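You operate a simulated robot arm through the tools that you are given. There is no shell and no other tool.

You run a simulated robot arm. Do the job below in one go: nothing can be reset, and whatever is moved stays where it is left.

TASK
Aim the upper lamp at the large riser, the lower at the small one; thermostat to 10, both on.
Fine: aim before you switch on, so that nothing scorches.
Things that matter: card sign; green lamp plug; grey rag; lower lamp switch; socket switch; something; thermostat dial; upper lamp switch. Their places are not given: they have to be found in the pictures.

It is judged by the outcome, as a careful person would: the job done as asked, and still so three seconds after it is handed in. It fails if anything else is knocked over, pushed out of place, dropped, spilled or broken.

THE ROBOT
A 6-joint arm with a two-finger parallel gripper, fixed in place. Base frame: the origin is at the foot of the arm, x ahead of it, y to its left, z up. Readings come in mm, degrees, newtons and seconds.
With the tool pointing down near the work surface it reaches from about 160 to 640 mm from the base axis. Its first joint turns from -166.0 to 166.0 degrees. Payload 3.91 kg.
The tool frame sits at the grasp point between the pads (the TCP): z along the fingers, y along the line on which they close. The tips reach 30 mm beyond it. The gripper opens to 110 mm. The fingers are 20 mm wide and 10 mm thick; the gripper's body (48 by 112 mm) begins 55 mm behind the TCP.
Orientation is that of the tool frame in the base frame, as a unit quaternion [x, y, z, w]. With the fingers straight down and closing along the base's y, the tool's x points along the base's -x, its y along +y and its z along -z.

THE INTERFACE
- The arm moves only by the tool arm_command. Its argument "targets" is a list of rows, each a list of 3 entries, a list of its own where there are three numbers: the opening, from 0 (shut) to 1 (fully open), then the shift along the base's x, y, z in mm, then the turn, a rotation vector about the base's x, y, z in degrees. In form: [[fingers, [dx, dy, dz], [wx, wy, wz]], ...]. A call has 1 to 20 rows; each row is the pose to reach, as a shift and turn from the pose commanded when the call began. A row lasts 0.2 s, in which the tool goes at most 50 mm and 8.6 degrees; a call with a longer step from one row to the next is refused whole, and so is a gripper value outside its range. Where a pose cannot be reached the arm comes as near as it can. A force on the tool above 50 N (or 10 N above the force at the start of the call, whichever is more), or a blocked arm, ends the call early, and 0.2 s more pass. Each finger travels about 45 mm/s and halts on what it meets, pressing with about 20 N; the grip force reading is that of the motor and also rises with nothing between the fingers. The clock runs only during rows and for 0.2 s after the last one: add rows that repeat a pose to give the fingers time. It gives the time, the measured TCP pose, the force on the tool (base axes), the opening and the grip force at its end, in the units of the frame above (readings bear some noise), with the torque about the TCP (base axes, N m) and any sound that the robot's microphone picked up.
- Cameras (640 x 400 px; columns grow to the right, rows downward): "scene" is fixed at [49.7, 499.4, 1467]; the picture's right is [-0.27, -0.96, 0.00], its down [-0.82, 0.23, -0.53] and it looks along [0.51, -0.14, -0.85] (base axes); focal length 264 px, centre (320, 200). "wrist" rides on the gripper at [71, 22, -107] in the tool frame; the picture's right is [-0.29, 0.96, 0.00], its down [-0.76, -0.23, -0.61] and it looks along [-0.58, -0.18, 0.79] (tool axes); focal length 243 px, centre (320, 200).
- grab_frame(camera): a new picture of that camera. No time passes.
- raise_lower(by): slides the trunk up (or, below 0, down) by that many mm; the arm rides with it, the base frame stays. It gives what a move gives, with no picture.
- pixel_to_xyz(camera, pixels): for up to 12 pixels [column, row] of the newest picture of that camera ("zoom" is the newest enlarged one), the place [x, y, z] in the base frame of the surface seen there, good to about 2 mm. No time passes.
- close_up(camera, box): a new picture of the part [left, top, right, bottom] of that camera's present view, enlarged. No time passes.
- hand_in(): hands the job in; it is judged then, once.

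Open the gripper and draw the arm clear of the work before you hand the job in, unless the task says otherwise.

The tools are called after ">>>" as name(argument=value, ...) on one line, values as JSON. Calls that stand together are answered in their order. arm_command: Moves the arm, as the interface text tells. Its arguments: {"type":"object","properties":{"targets":{"type":"array"}},"required":["targets"]} The other tools are called the same way: raise_lower (by) slides the trunk up or down; grab_frame (camera) takes a picture; pixel_to_xyz (camera, pixels) gives the place of the surface under pixels of a picture; close_up (camera, box) takes an enlarged picture of a part of a camera's view; hand_in () hands the job in.

At the start:

```text
time_s: 0.0
tcp_pos: [395.7, 252.5, 1135.2]
ee_rot: [0.0, 1.0, 0.0, 0.0]
contact_force: [0.0, 0.1, -0.4]
wrist_torque: [-0.03, -0.01, -0.01]
opening: 109.9
finger_force: 0.1
trunk travel left (down, up): [-500.0, 90.0]
```

scene: 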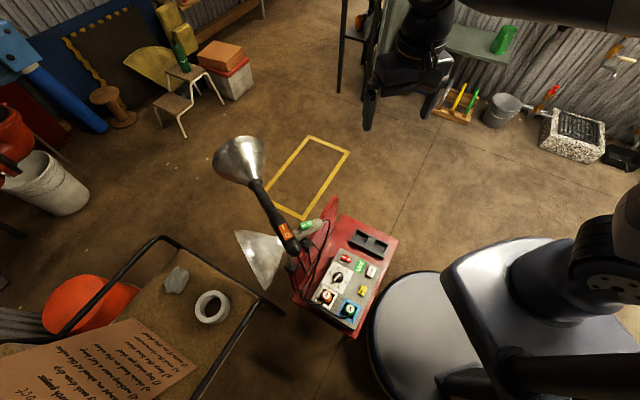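
wrist: 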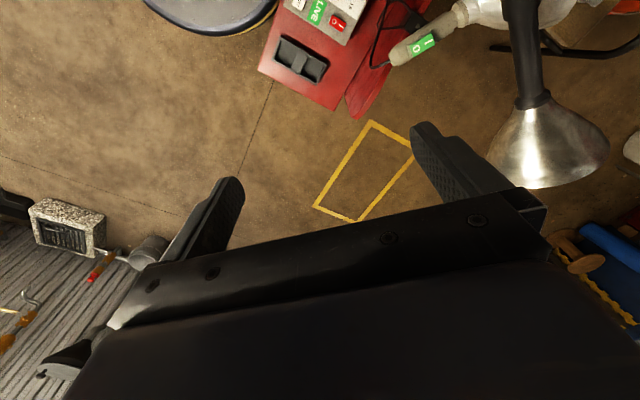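

The scene shows a red trolley with two lamps (orange switch at about 285,232, green at 307,225), a control panel near (345,290), and a card sign at (100,360). I take close-ups to read the labels.

>>> close_up(camera="scene", box=[280, 190, 410, 340])

>>> close_up(camera="scene", box=[0, 300, 220, 400])

>>> close_up(camera="scene", box=[140, 100, 400, 340])

>>> close_up(camera="wrist", box=[240, 0, 640, 220])

>>> close_up(camera="scene", box=[320, 0, 640, 200])

>>> close_up(camera="scene", box=[0, 0, 280, 200])

```text
2.67 times, centred on (345, 265) of scene
```

zoom: 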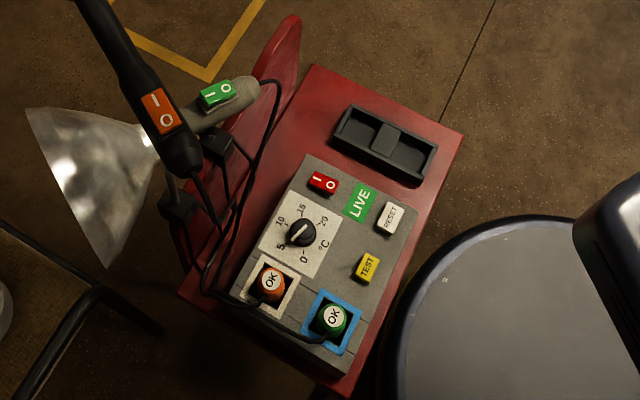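

```text
2.91 times, centred on (110, 350) of scene
```

zoom: 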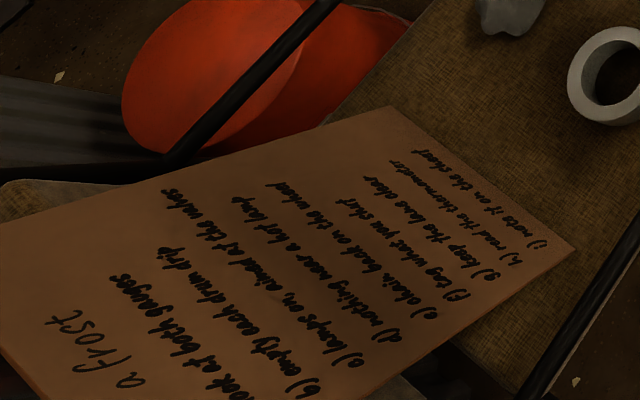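

```text
1.67 times, centred on (270, 220) of scene
```

zoom: 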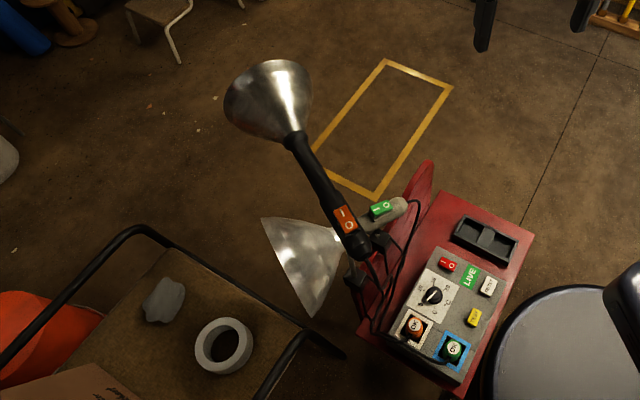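

```text
1.60 times, centred on (440, 110) of wrist
```

zoom: 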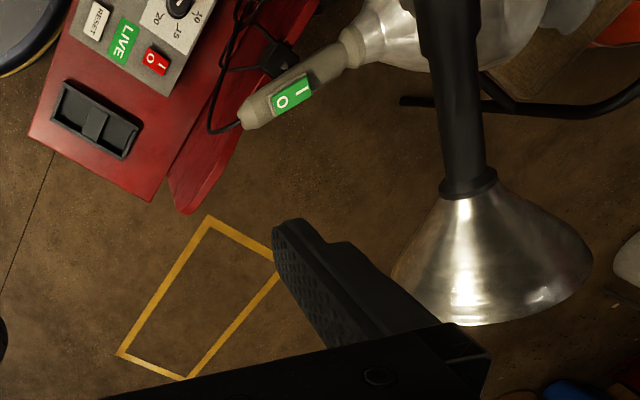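

```text
2.00 times, centred on (480, 100) of scene
```

zoom: 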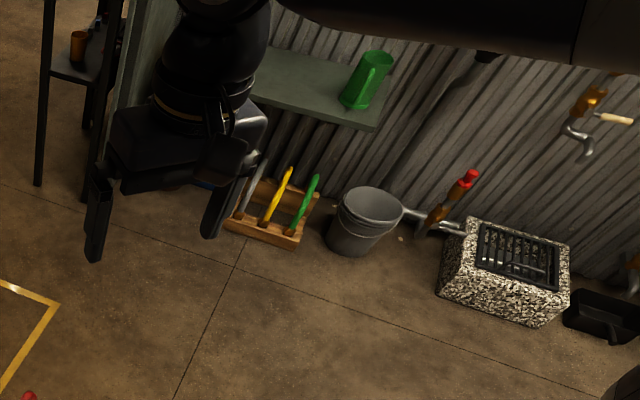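

```text
2.00 times, centred on (140, 100) of scene
```

zoom: 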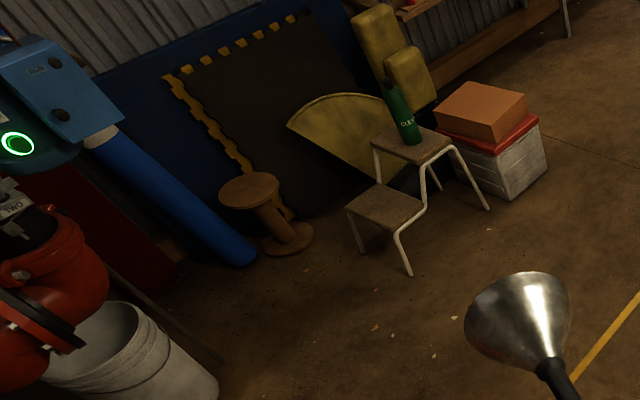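

The panel carries a red socket switch, a dial near 6-7 on a 0–20 °C scale, and orange and green plugs; the risers appear to be at the left edge (0–60, 30–200). I locate the key points in 3D.

>>> grab_frame(camera="scene")

>>> pixel_to_xyz(camera="scene", pixels=[[285, 231], [307, 225], [337, 278], [346, 258], [327, 297], [348, 311], [240, 158], [262, 195], [290, 248], [275, 255], [310, 215], [370, 242]])

>>> pixel_to_xyz(camera="scene", pixels=[[10, 120], [10, 50], [30, 30], [55, 90], [10, 160], [50, 180], [100, 350], [178, 280], [212, 306], [240, 280], [30, 150], [150, 240]])

>>> close_up(camera="scene", box=[0, 20, 100, 220])

```text
taken
```

scene: 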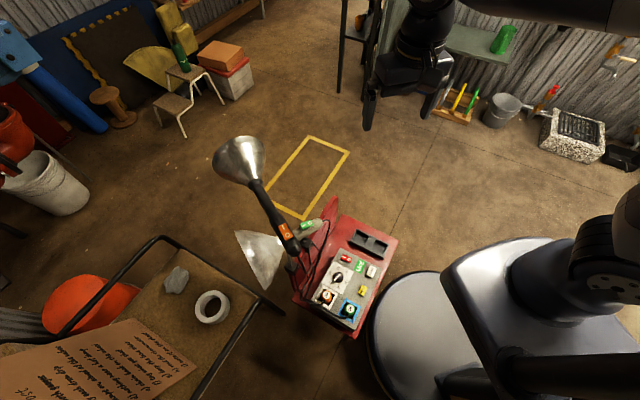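

```text
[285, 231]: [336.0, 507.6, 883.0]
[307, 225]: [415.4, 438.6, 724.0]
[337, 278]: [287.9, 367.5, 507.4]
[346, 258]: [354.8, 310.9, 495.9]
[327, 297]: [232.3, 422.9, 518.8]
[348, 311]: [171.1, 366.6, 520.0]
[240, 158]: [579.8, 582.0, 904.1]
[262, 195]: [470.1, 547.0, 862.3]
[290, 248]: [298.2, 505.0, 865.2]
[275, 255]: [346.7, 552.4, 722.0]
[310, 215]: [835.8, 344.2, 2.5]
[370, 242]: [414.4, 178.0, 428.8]
```

```text
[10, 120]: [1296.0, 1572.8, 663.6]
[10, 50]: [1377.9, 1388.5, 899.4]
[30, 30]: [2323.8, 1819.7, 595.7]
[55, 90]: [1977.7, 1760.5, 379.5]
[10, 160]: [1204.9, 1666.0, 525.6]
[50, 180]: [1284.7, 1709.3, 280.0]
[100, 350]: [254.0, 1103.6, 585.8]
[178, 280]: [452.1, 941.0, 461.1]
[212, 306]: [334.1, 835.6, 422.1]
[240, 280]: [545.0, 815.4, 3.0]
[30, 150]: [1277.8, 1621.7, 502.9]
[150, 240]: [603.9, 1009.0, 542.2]
```

```text
2.00 times, centred on (50, 120) of scene
```

zoom: 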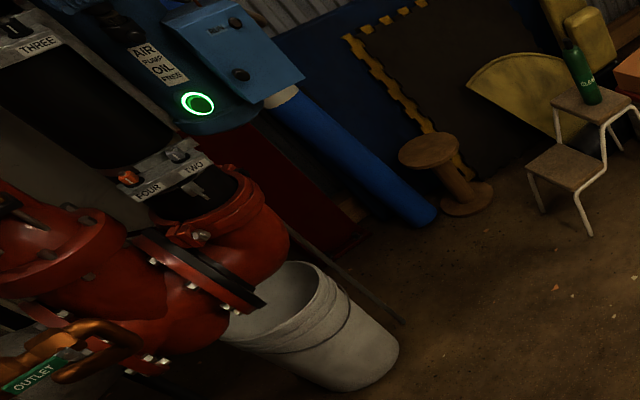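

The risers lie off the left edge of the scene picture (about x 1200–1400, y 1500+). I yaw the tool at height so the wrist camera faces that way.

>>> arm_command(targets=[[1, [0, 0, 0], [0, 0, 8.5]], [1, [0, 0, 0], [0, 0, 17]], [1, [0, 0, 0], [0, 0, 25.5]], [1, [0, 0, 0], [0, 0, 34]], [1, [0, 0, 0], [0, 0, 42.5]], [1, [0, 0, 0], [0, 0, 51]], [1, [0, 0, 0], [0, 0, 59.5]], [1, [0, 0, 0], [0, 0, 68]], [1, [0, 0, 0], [0, 0, 76]]])

>>> grab_frame(camera="wrist")

```text
time_s: 2.0
tcp_pos: [396.5, 253.2, 1135.4]
ee_rot: [-0.617, 0.787, 0.0, 0.001]
contact_force: [0.2, 0.4, -0.6]
wrist_torque: [0.02, -0.01, 0.02]
opening: 109.8
finger_force: 0.1
trunk travel left (down, up): [-500.0, 90.0]
```

```text
taken
```

wrist: 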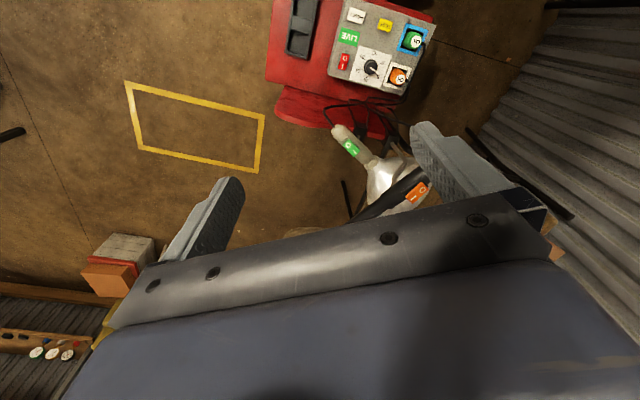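

The wrist picture is upside down with the gripper blocking the far view, so I tilt the tool up toward azimuth ~59° to see the risers over the fingers.

>>> arm_command(targets=[[1, [0, 0, 0], [6.86, -4.12, 0]], [1, [0, 0, 0], [13.7, -8.24, 0]], [1, [0, 0, 0], [20.6, -12.4, 0]], [1, [0, 0, 0], [27.4, -16.5, 0]], [1, [0, 0, 0], [34.3, -20.6, 0]], [1, [0, 0, 0], [41.1, -24.7, 0]], [1, [0, 0, 0], [48.0, -28.8, 0]], [1, [0, 0, 0], [54.9, -33.0, 0]], [1, [0, 0, 0], [61.7, -37.1, 0]]])

>>> grab_frame(camera="wrist")

```text
time_s: 4.0
tcp_pos: [396.2, 252.7, 1136.0]
ee_rot: [-0.498, 0.637, 0.21, 0.549]
contact_force: [-0.7, 0.3, 0.7]
wrist_torque: [0.0, -0.02, 0.02]
opening: 109.7
finger_force: 0.0
trunk travel left (down, up): [-500.0, 90.0]
```

```text
taken
```

wrist: 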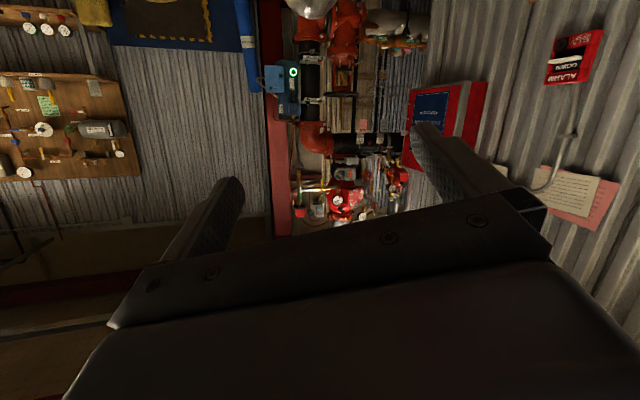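

The riser niche appears (upside down) at the top of the picture (300–430, 0–100); I tilt back about 26° to bring it to the middle.

>>> arm_command(targets=[[1, [0, 0, 0], [-6.86, 4.12, 0]], [1, [0, 0, 0], [-13.7, 8.24, 0]], [1, [0, 0, 0], [-20.6, 12.4, 0]]])

>>> grab_frame(camera="wrist")

>>> close_up(camera="wrist", box=[200, 0, 480, 180])

```text
time_s: 4.8
tcp_pos: [396.5, 253.7, 1137.0]
ee_rot: [-0.563, 0.72, 0.146, 0.379]
contact_force: [-0.2, -0.7, 0.6]
wrist_torque: [0.01, -0.01, 0.01]
opening: 110.0
finger_force: 0.0
trunk travel left (down, up): [-500.0, 90.0]
```

```text
taken
```

wrist: 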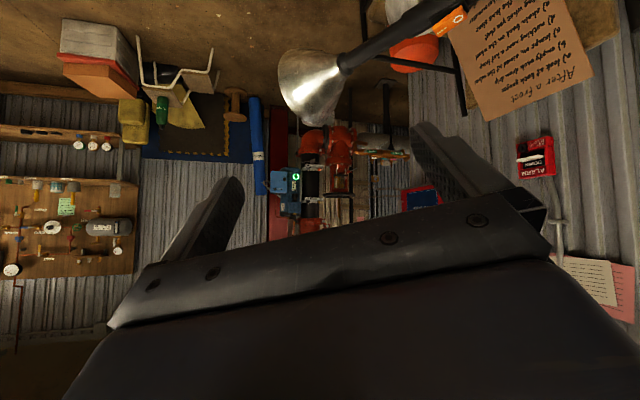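

```text
2.22 times, centred on (340, 90) of wrist
```

zoom: 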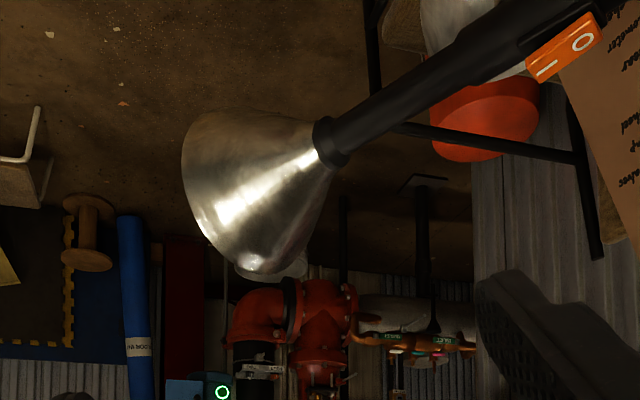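

The sign reads "After a frost… c) lamps on, aimed at the valves, d) nothing near a hot lamp". I zoom on the risers and get their places.

>>> close_up(camera="wrist", box=[250, 90, 450, 240])

>>> pixel_to_xyz(camera="wrist", pixels=[[310, 145], [340, 150], [375, 145], [338, 180], [313, 185], [335, 200], [313, 208], [360, 205], [400, 160], [290, 200], [325, 160], [385, 200]])

>>> close_up(camera="wrist", box=[440, 0, 640, 130])

```text
2.67 times, centred on (350, 165) of wrist
```

zoom: 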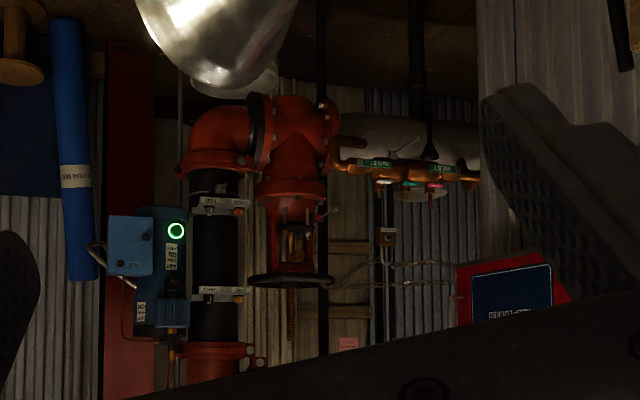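

```text
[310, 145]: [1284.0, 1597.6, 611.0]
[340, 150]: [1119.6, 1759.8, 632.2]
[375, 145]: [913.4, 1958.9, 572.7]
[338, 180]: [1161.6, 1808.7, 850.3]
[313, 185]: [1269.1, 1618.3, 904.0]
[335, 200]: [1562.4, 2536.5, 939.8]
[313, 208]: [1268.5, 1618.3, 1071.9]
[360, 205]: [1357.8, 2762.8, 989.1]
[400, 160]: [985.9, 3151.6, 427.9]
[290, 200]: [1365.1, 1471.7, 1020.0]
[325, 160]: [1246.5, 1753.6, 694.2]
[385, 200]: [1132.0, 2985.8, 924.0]
```

```text
3.08 times, centred on (540, 65) of wrist
```

zoom: 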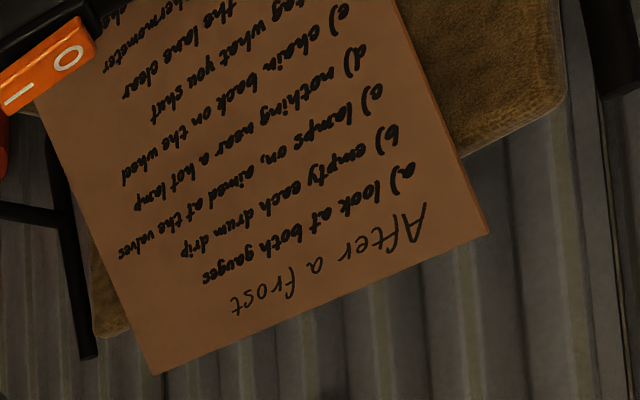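

I tilt back up to see the upper part of the niche, and zoom in on it.

>>> arm_command(targets=[[1, [0, 0, 0], [6.86, -4.12, 0]], [1, [0, 0, 0], [13.7, -8.24, 0]]])

>>> close_up(camera="wrist", box=[250, 0, 450, 125])

>>> close_up(camera="wrist", box=[250, 110, 450, 235])

>>> close_up(camera="scene", box=[0, 20, 80, 120])

>>> close_up(camera="scene", box=[0, 100, 100, 220])

```text
time_s: 5.4
tcp_pos: [396.9, 252.7, 1136.0]
ee_rot: [-0.523, 0.668, 0.19, 0.495]
contact_force: [0.6, -0.1, 0.3]
wrist_torque: [0.0, 0.01, 0.02]
opening: 110.1
finger_force: 0.0
trunk travel left (down, up): [-500.0, 90.0]
```

```text
3.20 times, centred on (350, 62) of wrist
```

zoom: 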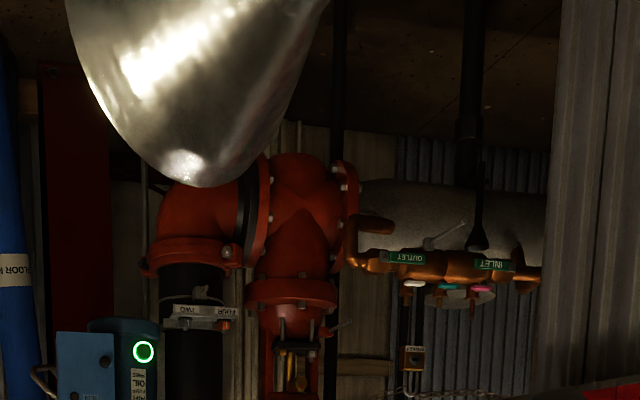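

```text
3.20 times, centred on (350, 172) of wrist
```

zoom: 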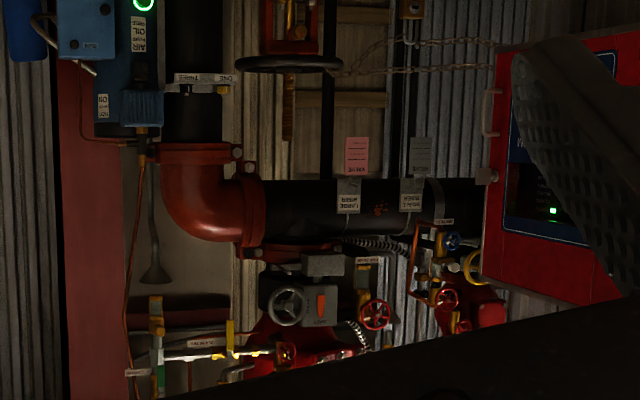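

```text
4.00 times, centred on (40, 70) of scene
```

zoom: 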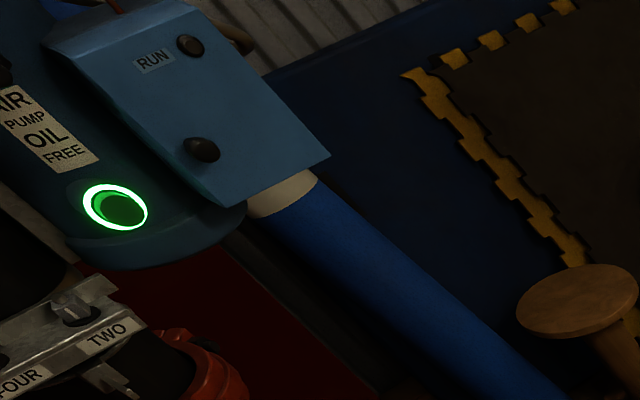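

```text
3.33 times, centred on (50, 160) of scene
```

zoom: 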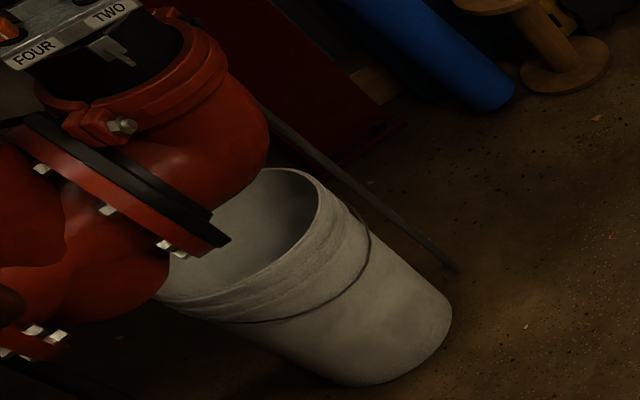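

Tags "LARGE RISER" and "SMALL RISER" hang at about (358,172) and (380,170); the valves lie above. I tilt up another ~26° to see them.

>>> arm_command(targets=[[1, [0, 0, 0], [6.86, -4.12, 0]], [1, [0, 0, 0], [13.7, -8.24, 0]], [1, [0, 0, 0], [20.6, -12.4, 0]]])

>>> grab_frame(camera="wrist")

>>> close_up(camera="wrist", box=[250, 0, 450, 125])

>>> close_up(camera="wrist", box=[250, 90, 450, 215])

```text
time_s: 6.2
tcp_pos: [395.5, 252.7, 1135.3]
ee_rot: [-0.442, 0.567, 0.249, 0.649]
contact_force: [-0.5, 0.8, -0.1]
wrist_torque: [-0.05, -0.03, -0.01]
opening: 109.9
finger_force: 0.0
trunk travel left (down, up): [-500.0, 90.0]
```

```text
taken
```

wrist: 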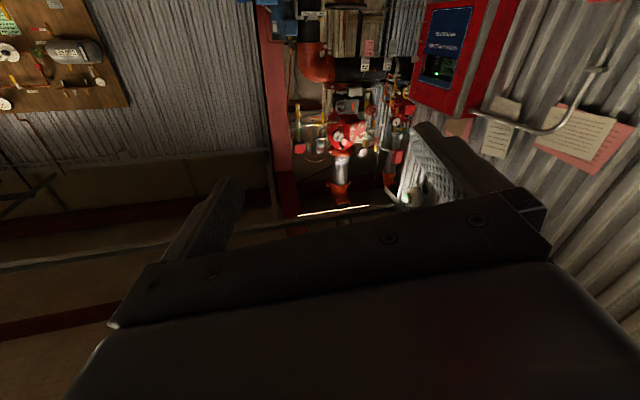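

```text
3.20 times, centred on (350, 62) of wrist
```

zoom: 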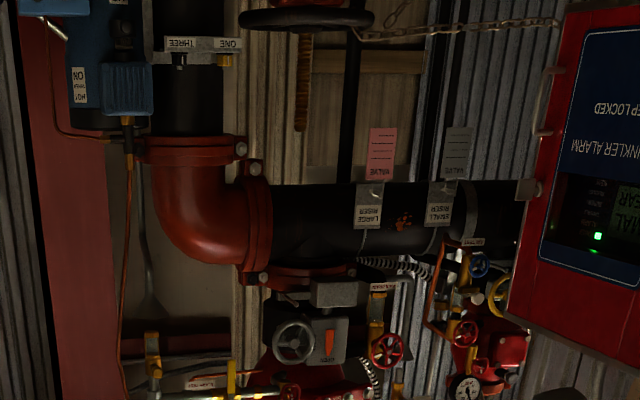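

```text
3.20 times, centred on (350, 152) of wrist
```

zoom: 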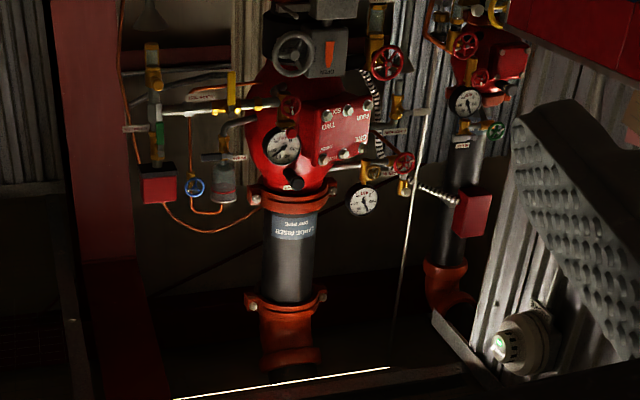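

The large riser (label "LARGE RISER", dry pipe valve) is at about (345,130) with label (341,160); the small riser valve at (398,115). I take their coordinates.

>>> pixel_to_xyz(camera="wrist", pixels=[[342, 161], [342, 131], [355, 132], [340, 145], [402, 110], [395, 123], [395, 140], [366, 65], [387, 64], [338, 180], [396, 158], [350, 105]])

```text
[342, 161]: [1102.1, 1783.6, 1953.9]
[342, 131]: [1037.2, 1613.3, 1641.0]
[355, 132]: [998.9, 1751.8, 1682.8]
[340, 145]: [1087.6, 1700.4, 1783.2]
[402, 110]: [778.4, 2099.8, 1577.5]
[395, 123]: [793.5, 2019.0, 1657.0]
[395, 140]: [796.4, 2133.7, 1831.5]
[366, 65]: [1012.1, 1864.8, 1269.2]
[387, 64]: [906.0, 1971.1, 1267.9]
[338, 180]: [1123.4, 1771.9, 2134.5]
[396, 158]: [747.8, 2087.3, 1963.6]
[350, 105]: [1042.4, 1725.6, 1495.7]
```

Targets: large valve ≈ (1080,1740,1650), small valve ≈ (785,2090,1610). Now I tilt back down to study how the lamps are mounted.

>>> arm_command(targets=[[1, [0, 0, 0], [-6.86, 4.12, 0]], [1, [0, 0, 0], [-13.7, 8.24, 0]], [1, [0, 0, 0], [-20.6, 12.4, 0]], [1, [0, 0, 0], [-27.4, 16.5, 0]], [1, [0, 0, 0], [-34.3, 20.6, 0]], [1, [0, 0, 0], [-41.1, 24.7, 0]], [1, [0, 0, 0], [-48.0, 28.8, 0]], [1, [0, 0, 0], [-54.9, 33.0, 0]], [1, [0, 0, 0], [-61.7, 37.1, 0]], [1, [-20, 0, 0], [-68.5, 41.2, 0]], [1, [-60, 0, 0], [-75.4, 45.3, 0]], [1, [-100, 0, 0], [-75.4, 45.3, 0]], [1, [-140, 0, 0], [-75.4, 45.3, 0]]])

>>> grab_frame(camera="wrist")

>>> close_up(camera="wrist", box=[200, 0, 500, 220])

```text
time_s: 9.0
tcp_pos: [255.5, 253.3, 1137.6]
ee_rot: [-0.617, 0.787, -0.001, 0.0]
contact_force: [0.4, -0.2, 0.7]
wrist_torque: [0.04, 0.01, 0.0]
opening: 109.8
finger_force: 0.1
trunk travel left (down, up): [-500.0, 90.0]
```

```text
taken
```

wrist: 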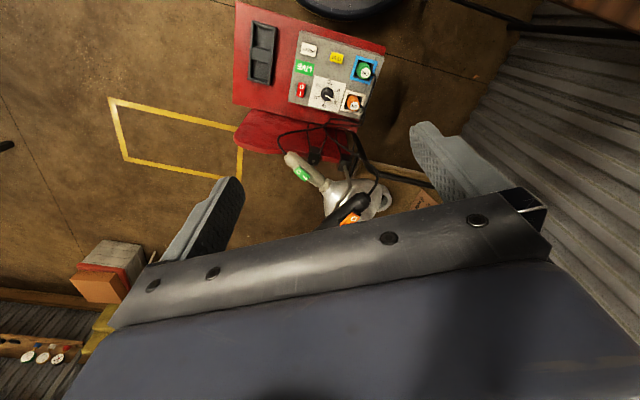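

```text
1.82 times, centred on (350, 110) of wrist
```

zoom: 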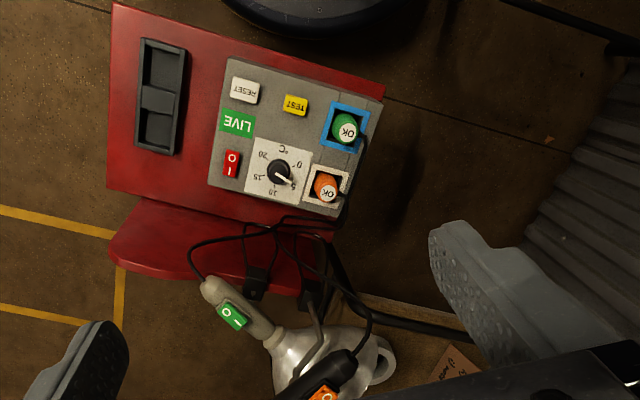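

I need finer detail on the panel and lamp mounts, so I descend about 220 mm at this x,y (well clear of the lamps at y>430).

>>> arm_command(targets=[[1, [0, 0, -45], [0, 0, 0]], [1, [0, 0, -90], [0, 0, 0]], [1, [0, 0, -135], [0, 0, 0]], [1, [0, 0, -180], [0, 0, 0]], [1, [0, 0, -220], [0, 0, 0]]])

>>> grab_frame(camera="wrist")

>>> close_up(camera="wrist", box=[220, 0, 460, 150])

>>> close_up(camera="wrist", box=[220, 90, 460, 240])

```text
time_s: 10.2
tcp_pos: [256.8, 251.8, 914.1]
ee_rot: [-0.616, 0.788, 0.0, 0.0]
contact_force: [0.5, -0.4, 0.2]
wrist_torque: [0.0, -0.02, 0.01]
opening: 110.0
finger_force: 0.0
trunk travel left (down, up): [-500.0, 90.0]
```

```text
taken
```

wrist: 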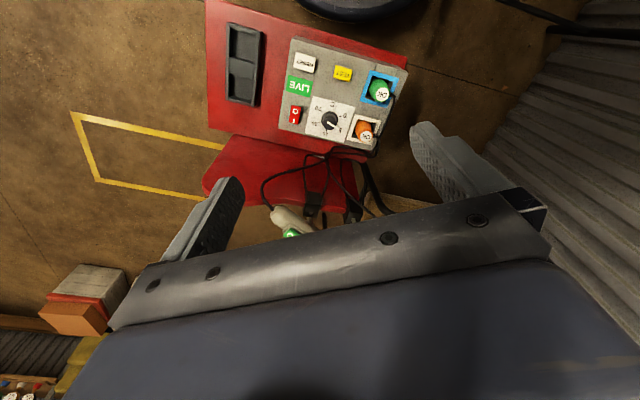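

```text
2.67 times, centred on (340, 75) of wrist
```

zoom: 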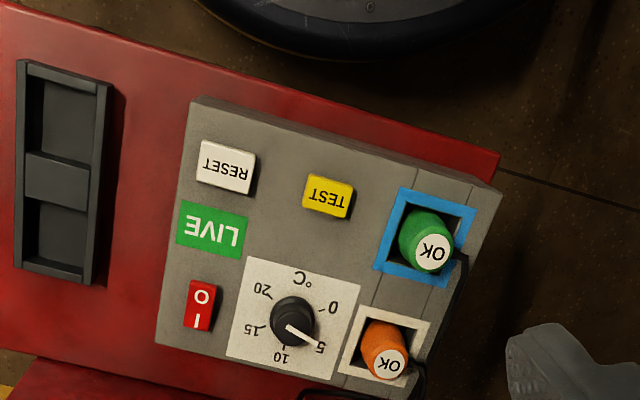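

```text
2.67 times, centred on (340, 165) of wrist
```

zoom: 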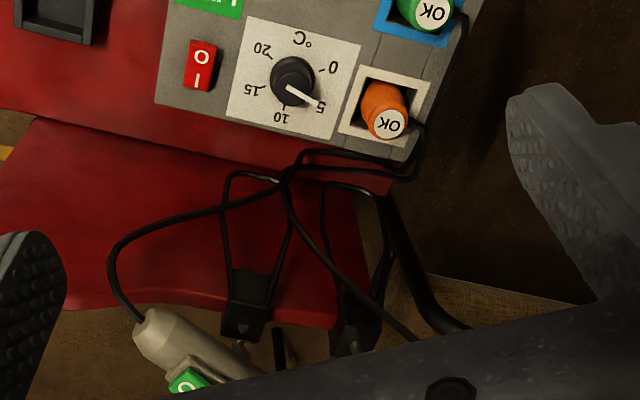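

The dial pointer now sits at 5 (zoom 318,338) with 10 at (282,358), and both plugs look seated. Next I tilt 32° and rise a bit to look at the lamp clamps and joints from the side.

>>> arm_command(targets=[[1, [0, -10, 30], [6.86, -4.12, 0]], [1, [0, -30, 60], [13.7, -8.24, 0]], [1, [0, -50, 90], [20.6, -12.4, 0]], [1, [0, -50, 100], [27.4, -16.5, 0]]])

>>> grab_frame(camera="wrist")

>>> close_up(camera="wrist", box=[220, 0, 460, 150])

>>> close_up(camera="wrist", box=[220, 90, 460, 240])

```text
time_s: 11.2
tcp_pos: [256.3, 201.2, 1016.2]
ee_rot: [-0.593, 0.757, 0.099, 0.258]
contact_force: [-0.3, -0.2, 0.7]
wrist_torque: [0.05, -0.03, 0.02]
opening: 110.2
finger_force: 0.0
trunk travel left (down, up): [-500.0, 90.0]
```

```text
taken
```

wrist: 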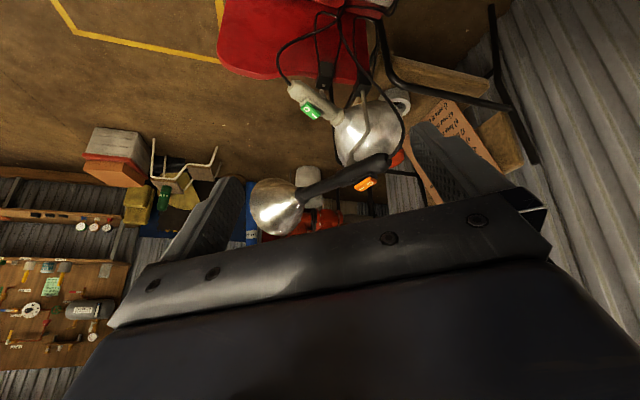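

```text
2.67 times, centred on (340, 75) of wrist
```

zoom: 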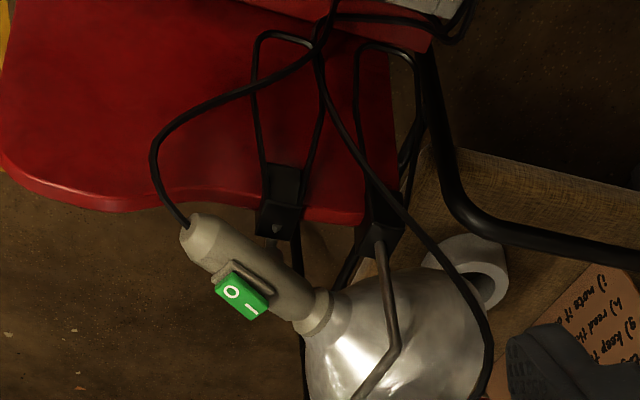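

```text
2.67 times, centred on (340, 165) of wrist
```

zoom: 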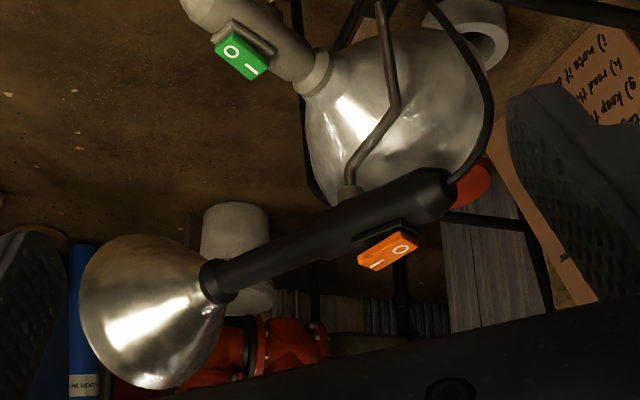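

The upper lamp's black handle sits on a grey bent rod (joint near zoom 348,190), and the lower lamp's handle on its own clamp rod. I measure points on both lamps.

>>> pixel_to_xyz(camera="zoom", pixels=[[348, 190], [395, 100], [380, 20], [437, 195], [375, 210], [300, 243], [220, 280], [378, 256], [403, 247], [100, 290], [160, 380], [190, 260]])

>>> pixel_to_xyz(camera="wrist", pixels=[[292, 85], [305, 97], [328, 113], [338, 117], [307, 107], [315, 113], [312, 110], [360, 140], [345, 160], [400, 140], [325, 73], [322, 85]])

```text
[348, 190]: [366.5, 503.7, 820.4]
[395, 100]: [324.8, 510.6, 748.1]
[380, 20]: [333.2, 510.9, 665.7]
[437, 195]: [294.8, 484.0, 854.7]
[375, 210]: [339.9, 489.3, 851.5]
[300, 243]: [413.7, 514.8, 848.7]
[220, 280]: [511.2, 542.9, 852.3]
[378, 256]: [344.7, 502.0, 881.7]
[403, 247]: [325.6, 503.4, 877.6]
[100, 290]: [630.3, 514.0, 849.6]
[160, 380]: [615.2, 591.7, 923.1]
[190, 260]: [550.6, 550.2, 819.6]
```

```text
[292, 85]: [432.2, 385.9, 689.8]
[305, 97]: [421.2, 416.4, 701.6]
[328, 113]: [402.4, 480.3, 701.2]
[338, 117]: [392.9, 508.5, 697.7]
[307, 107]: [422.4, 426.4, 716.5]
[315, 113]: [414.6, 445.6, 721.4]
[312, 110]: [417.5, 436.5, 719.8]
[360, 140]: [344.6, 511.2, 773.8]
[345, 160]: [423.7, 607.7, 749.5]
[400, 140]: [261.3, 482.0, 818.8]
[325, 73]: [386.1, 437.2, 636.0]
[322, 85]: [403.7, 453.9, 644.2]
```

Upper lamp axis runs from about (294,497,855) to (512,550,850); lower from (432,386,690) to (393,508,697). Before touching anything, I check the socket switch and dial state from above the panel.

>>> arm_command(targets=[[1, [0, 0, 0], [-6.86, 4.12, 0]], [1, [0, 0, 0], [-13.7, 8.24, 0]], [1, [0, 0, 0], [-20.6, 12.4, 0]], [1, [0, 0, 0], [-27.4, 16.5, 0]], [1, [5, 30, -30], [-27.4, 16.5, 0]], [1, [5, 60, -65], [-27.4, 16.5, 0]], [1, [10, 80, -105], [-27.4, 16.5, 0]], [1, [10, 90, -150], [-27.4, 16.5, 0]], [1, [10, 90, -195], [-27.4, 16.5, 0]], [1, [10, 90, -235], [-27.4, 16.5, 0]]])

>>> grab_frame(camera="wrist")

>>> close_up(camera="wrist", box=[220, 0, 460, 150])

>>> close_up(camera="wrist", box=[260, 30, 360, 130])

```text
time_s: 13.4
tcp_pos: [265.4, 293.6, 779.5]
ee_rot: [-0.617, 0.787, 0.001, 0.0]
contact_force: [-0.7, -0.6, 0.3]
wrist_torque: [-0.01, 0.01, -0.01]
opening: 110.0
finger_force: 0.1
trunk travel left (down, up): [-500.0, 90.0]
```

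```text
taken
```

wrist: 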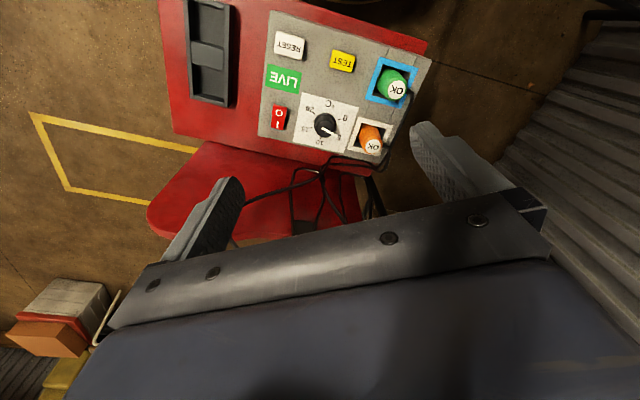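

```text
2.67 times, centred on (340, 75) of wrist
```

zoom: 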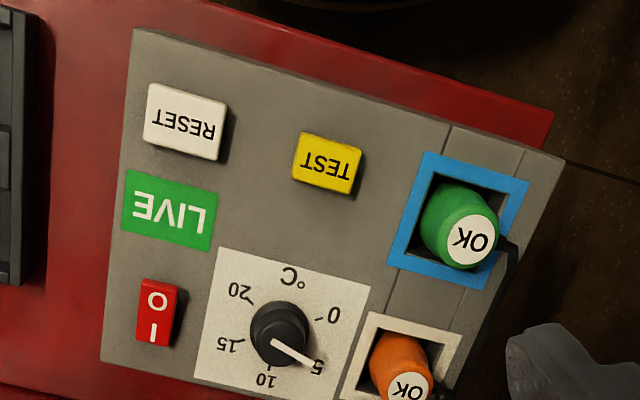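

```text
4.00 times, centred on (310, 80) of wrist
```

zoom: 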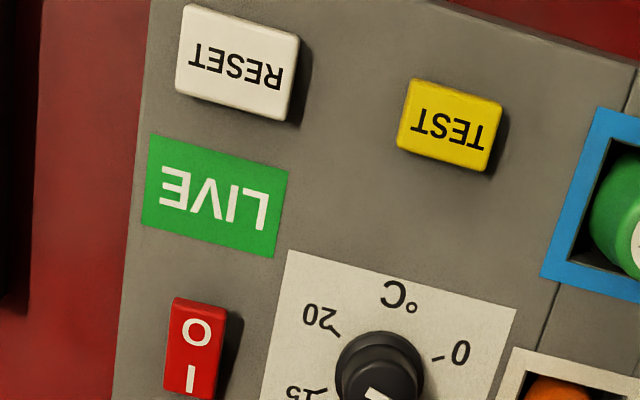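

I sample the socket switch rocker ends (zoom O at 195,325; I at 190,385) and panel surface to infer its state, plus the dial and plugs.

>>> pixel_to_xyz(camera="zoom", pixels=[[200, 310], [195, 325], [193, 340], [191, 360], [190, 375], [187, 392], [150, 300], [150, 390], [245, 330], [350, 230], [240, 60], [450, 130]])

>>> pixel_to_xyz(camera="wrist", pixels=[[325, 124], [335, 133], [338, 136], [320, 142], [345, 117], [394, 90], [372, 147], [388, 83], [368, 137], [385, 105], [365, 90], [270, 120]])

```text
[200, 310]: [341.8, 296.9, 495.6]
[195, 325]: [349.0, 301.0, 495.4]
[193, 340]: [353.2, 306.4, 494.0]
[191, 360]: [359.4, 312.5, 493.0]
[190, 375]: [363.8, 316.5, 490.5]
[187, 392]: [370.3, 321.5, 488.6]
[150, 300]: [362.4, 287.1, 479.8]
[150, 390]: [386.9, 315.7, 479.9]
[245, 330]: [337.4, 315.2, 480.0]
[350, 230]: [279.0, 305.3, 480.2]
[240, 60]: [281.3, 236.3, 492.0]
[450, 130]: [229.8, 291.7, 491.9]
```

```text
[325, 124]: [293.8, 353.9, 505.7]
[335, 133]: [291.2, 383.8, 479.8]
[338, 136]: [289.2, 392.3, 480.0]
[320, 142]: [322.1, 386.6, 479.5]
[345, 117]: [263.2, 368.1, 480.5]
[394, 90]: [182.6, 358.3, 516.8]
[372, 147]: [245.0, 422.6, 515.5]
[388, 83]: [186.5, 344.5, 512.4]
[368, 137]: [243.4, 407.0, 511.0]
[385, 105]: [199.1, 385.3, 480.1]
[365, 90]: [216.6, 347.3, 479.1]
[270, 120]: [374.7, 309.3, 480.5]
```

The rocker's I end is lower (z 488.6 vs 495.5), so the socket is already live and the panel face is at z 480. Now I check the lamp switch rockers with the scene camera.

>>> close_up(camera="scene", box=[268, 210, 332, 250])

```text
10.00 times, centred on (300, 230) of scene
```

zoom: 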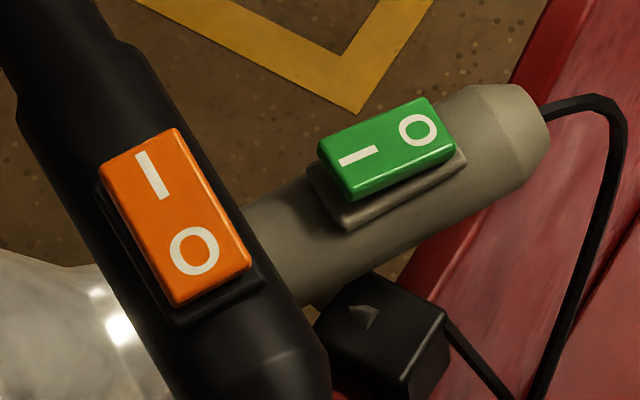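

>>> pixel_to_xyz(camera="zoom", pixels=[[150, 145], [155, 180], [175, 215], [195, 250], [205, 280], [120, 190], [335, 165], [360, 155], [385, 142], [415, 130], [440, 125], [425, 110]])

>>> pixel_to_xyz(camera="zoom", pixels=[[180, 320], [250, 275], [105, 200], [340, 225], [460, 165], [320, 180], [80, 110], [260, 340], [290, 250], [500, 150], [160, 70], [300, 370]])

```text
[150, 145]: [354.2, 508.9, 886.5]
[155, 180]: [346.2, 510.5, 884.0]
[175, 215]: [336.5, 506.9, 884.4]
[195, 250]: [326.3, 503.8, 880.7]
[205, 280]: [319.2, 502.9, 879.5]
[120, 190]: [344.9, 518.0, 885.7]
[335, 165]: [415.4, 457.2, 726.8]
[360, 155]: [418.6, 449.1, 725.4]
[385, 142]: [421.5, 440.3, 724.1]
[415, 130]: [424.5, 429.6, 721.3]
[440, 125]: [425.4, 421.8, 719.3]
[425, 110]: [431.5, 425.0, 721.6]
```

```text
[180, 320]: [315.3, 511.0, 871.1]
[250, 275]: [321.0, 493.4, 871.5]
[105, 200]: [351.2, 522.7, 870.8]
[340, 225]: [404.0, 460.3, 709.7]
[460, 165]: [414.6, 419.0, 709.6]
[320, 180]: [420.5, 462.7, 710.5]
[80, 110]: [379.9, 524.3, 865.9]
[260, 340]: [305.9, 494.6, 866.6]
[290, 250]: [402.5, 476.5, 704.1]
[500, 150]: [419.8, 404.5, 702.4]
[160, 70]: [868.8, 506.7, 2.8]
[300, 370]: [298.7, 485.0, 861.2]
```

Both lamps are level with O ends pressed (off), and the switch bases sit at z≈871 and 710; the I ends lie right above the swivel joints. I'll grip the upper lamp's butt near (306,499,845) along azimuth ~17°, so first I rise, yaw −59° and hover over it.

>>> arm_command(targets=[[0.75, [0, 0, 45], [0, 0, -8]], [0.75, [0, 0, 90], [0, 0, -16]], [0.75, [0, 0, 135], [0, 0, -24]], [0.75, [0, 0, 180], [0, 0, -32]], [0.75, [0, 20, 220], [0, 0, -40]], [0.75, [10, 55, 230], [0, 0, -48]], [0.75, [20, 95, 230], [0, 0, -56]], [0.75, [30, 135, 230], [0, 0, -59]], [0.75, [41, 175, 230], [0, 0, -59]], [0.75, [41, 205, 230], [0, 0, -59]]])

>>> grab_frame(camera="wrist")

>>> close_up(camera="scene", box=[200, 140, 400, 320])

```text
time_s: 15.6
tcp_pos: [307.4, 498.1, 1010.4]
ee_rot: [-0.149, 0.989, 0.0, 0.0]
contact_force: [0.1, 0.4, 0.4]
wrist_torque: [0.01, 0.01, 0.01]
opening: 82.5
finger_force: 0.0
trunk travel left (down, up): [-500.0, 90.0]
```

```text
taken
```

wrist: 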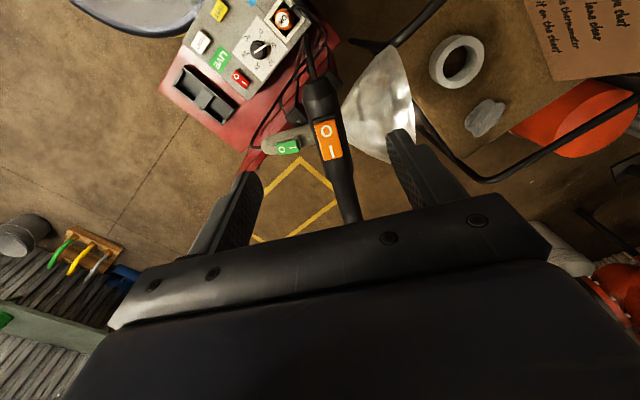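

```text
2.22 times, centred on (300, 230) of scene
```

zoom: 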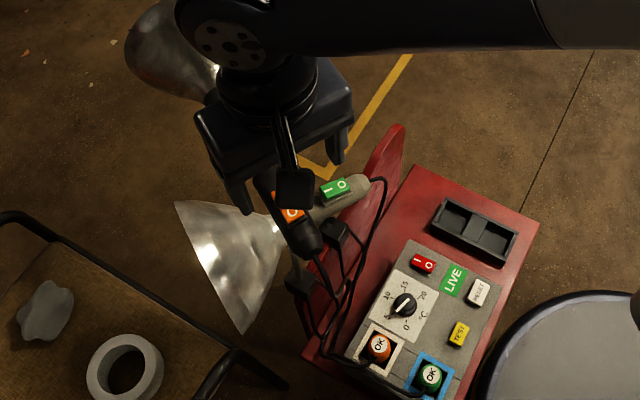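

The butt of the upper handle is at about (320,95) in the wrist view; I measure it and the joint for a precise grip.

>>> close_up(camera="wrist", box=[270, 50, 390, 230])

>>> pixel_to_xyz(camera="wrist", pixels=[[320, 85], [322, 98], [322, 112], [309, 105], [336, 104], [311, 120], [325, 130], [333, 155], [338, 175], [345, 200], [338, 200], [352, 200]])

```text
2.22 times, centred on (330, 140) of wrist
```

zoom: 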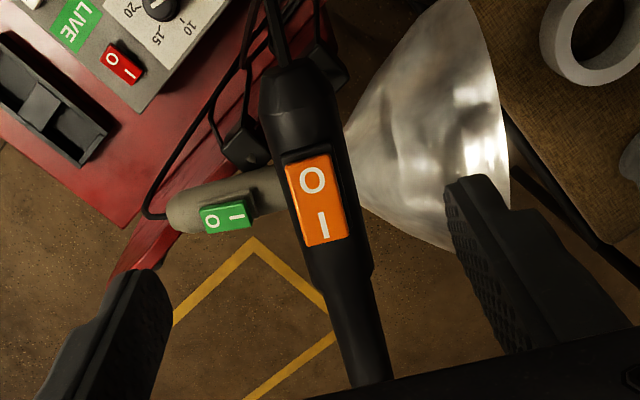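

```text
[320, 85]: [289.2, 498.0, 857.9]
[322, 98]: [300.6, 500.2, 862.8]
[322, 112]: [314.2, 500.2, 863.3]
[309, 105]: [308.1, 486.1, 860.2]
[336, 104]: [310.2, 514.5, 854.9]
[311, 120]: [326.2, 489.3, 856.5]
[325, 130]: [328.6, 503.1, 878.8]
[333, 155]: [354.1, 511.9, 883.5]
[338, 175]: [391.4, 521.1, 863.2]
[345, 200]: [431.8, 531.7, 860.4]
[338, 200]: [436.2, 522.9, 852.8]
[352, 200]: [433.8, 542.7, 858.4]
```

The handle's centreline passes (304,500) at azimuth ≈14° with top z≈863. I trim yaw by −3°, descend to TCP z≈858 and close on it.

>>> arm_command(targets=[[0.7, [-1, 1, -20], [0, 0, -3]], [0.7, [-3, 2, -50], [0, 0, -3]], [0.7, [-3, 2, -80], [0, 0, -3]], [0.7, [-3, 2, -110], [0, 0, -3]], [0.7, [-3, 2, -135], [0, 0, -3]], [0.7, [-3, 2, -152], [0, 0, -3]], [0.7, [-3, 2, -152], [0, 0, -3]]])

>>> grab_frame(camera="wrist")

```text
time_s: 17.2
tcp_pos: [302.8, 498.9, 856.9]
ee_rot: [-0.123, 0.992, 0.0, 0.0]
contact_force: [-0.5, 0.4, 0.3]
wrist_torque: [-0.02, 0.04, -0.02]
opening: 77.0
finger_force: 0.1
trunk travel left (down, up): [-500.0, 90.0]
```

```text
taken
```

wrist: 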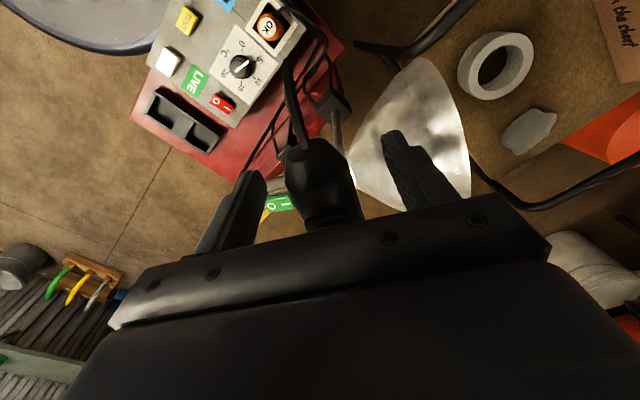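

The butt (320,180) sits between the open fingers with nothing touching. I close the fingers on it.

>>> arm_command(targets=[[0.55, [0, 0, 0], [0, 0, 0]], [0.45, [0, 0, 0], [0, 0, 0]], [0.38, [0, 0, 0], [0, 0, 0]], [0.32, [0, 0, 0], [0, 0, 0]], [0.27, [0, 0, 0], [0, 0, 0]], [0.24, [0, 0, 0], [0, 0, 0]], [0.24, [0, 0, 0], [0, 0, 0]]])

>>> close_up(camera="scene", box=[200, 140, 400, 320])

```text
time_s: 18.8
tcp_pos: [303.2, 499.9, 857.4]
ee_rot: [-0.123, 0.992, 0.0, 0.0]
contact_force: [-1.0, 3.1, -1.1]
wrist_torque: [0.0, 0.13, 0.38]
opening: 37.3
finger_force: 45.5
trunk travel left (down, up): [-500.0, 90.0]
```

```text
2.22 times, centred on (300, 230) of scene
```

zoom: 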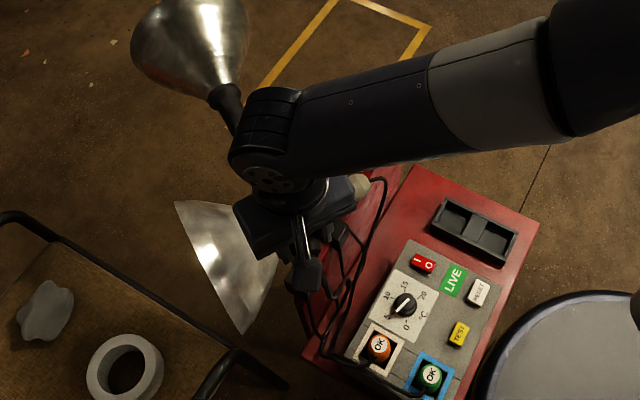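

Gripped (37 mm). Now I tilt the lamp up in an arc about its joint (≈366,516,835): first half, 15°.

>>> arm_command(targets=[[0.24, [-1.3, -0.3, -4.2], [0.92, -3.63, 0]], [0.24, [-2.2, -0.6, -8.7], [1.84, -7.27, 0]], [0.24, [-3.0, -0.8, -13.1], [2.76, -10.9, 0]], [0.24, [-3.4, -0.9, -17.6], [3.68, -14.5, 0]], [0.24, [-3.4, -0.9, -17.6], [3.68, -14.5, 0]]])

>>> close_up(camera="scene", box=[200, 100, 400, 280])

```text
time_s: 19.8
tcp_pos: [301.0, 499.6, 849.6]
ee_rot: [-0.12, 0.986, 0.019, 0.118]
contact_force: [-8.2, -9.3, 22.5]
wrist_torque: [-0.93, 0.52, -0.53]
opening: 37.5
finger_force: 45.2
trunk travel left (down, up): [-500.0, 90.0]
stopped in row 4: the force on the tool passed its limit at 64 N (the readings are from after the stop); the commanded pose is now the measured one
```

```text
2.22 times, centred on (300, 190) of scene
```

zoom: 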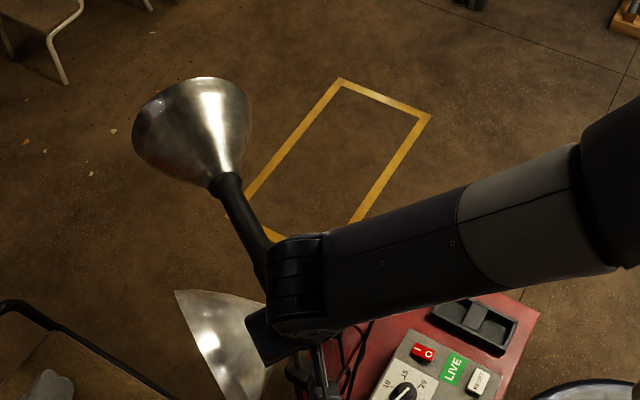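

The push downward met 64 N (tool at z 849.6, turned 13.7°). I measure where the tube now lies to see whether the lamp tilted.

>>> pixel_to_xyz(camera="zoom", pixels=[[230, 185], [242, 220], [258, 255], [200, 85], [140, 140], [240, 90], [190, 180], [225, 130], [180, 110]])

>>> grab_frame(camera="wrist")

```text
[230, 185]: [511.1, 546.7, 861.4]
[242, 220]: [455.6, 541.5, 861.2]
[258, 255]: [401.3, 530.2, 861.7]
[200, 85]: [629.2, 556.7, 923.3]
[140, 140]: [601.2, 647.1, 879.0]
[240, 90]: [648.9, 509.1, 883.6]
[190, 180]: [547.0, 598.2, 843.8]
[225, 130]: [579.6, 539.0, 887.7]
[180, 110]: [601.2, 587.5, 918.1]
```

```text
taken
```

wrist: 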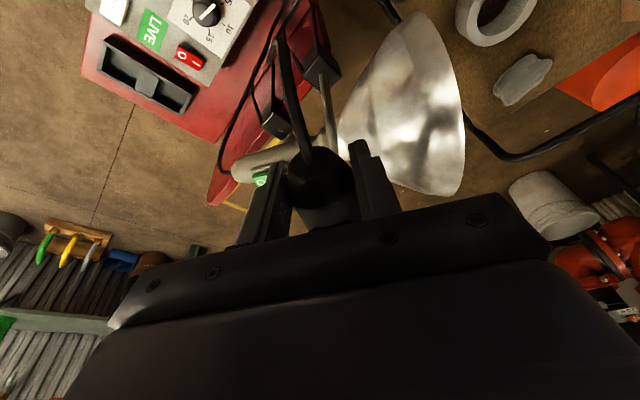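

The tube is still level (z≈861 all along), so the lamp did not tilt; the handle slid in the pads. I open, return the tool upright and regrip to try panning instead.

>>> arm_command(targets=[[0.4, [0, 0, 0], [0, 0, 0]], [0.55, [0, 0, 0], [0, 0, 0]], [0.7, [0, 0, 0], [0, 0, 0]], [0.7, [1, 0, 4], [-1.7, 6.65, 0]], [0.7, [2, 0, 8], [-3.4, 13.3, 0]], [0.7, [2, 0, 8], [-3.4, 13.3, 0]]])

>>> close_up(camera="wrist", box=[260, 80, 400, 240])

```text
time_s: 21.1
tcp_pos: [304.8, 501.2, 854.6]
ee_rot: [-0.122, 0.992, 0.004, -0.003]
contact_force: [0.0, 0.2, 0.2]
wrist_torque: [0.02, 0.02, 0.0]
opening: 76.9
finger_force: 0.1
trunk travel left (down, up): [-500.0, 90.0]
```

```text
2.50 times, centred on (330, 160) of wrist
```

zoom: 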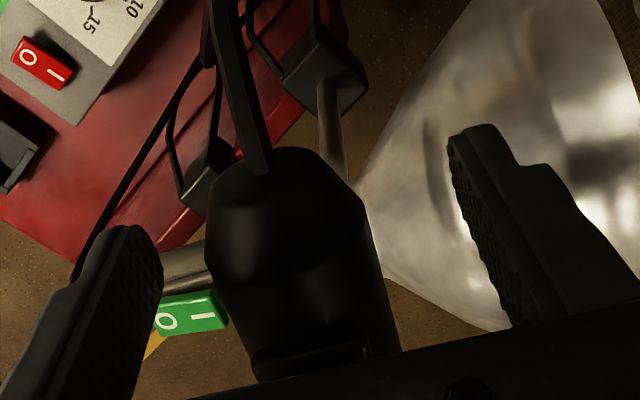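

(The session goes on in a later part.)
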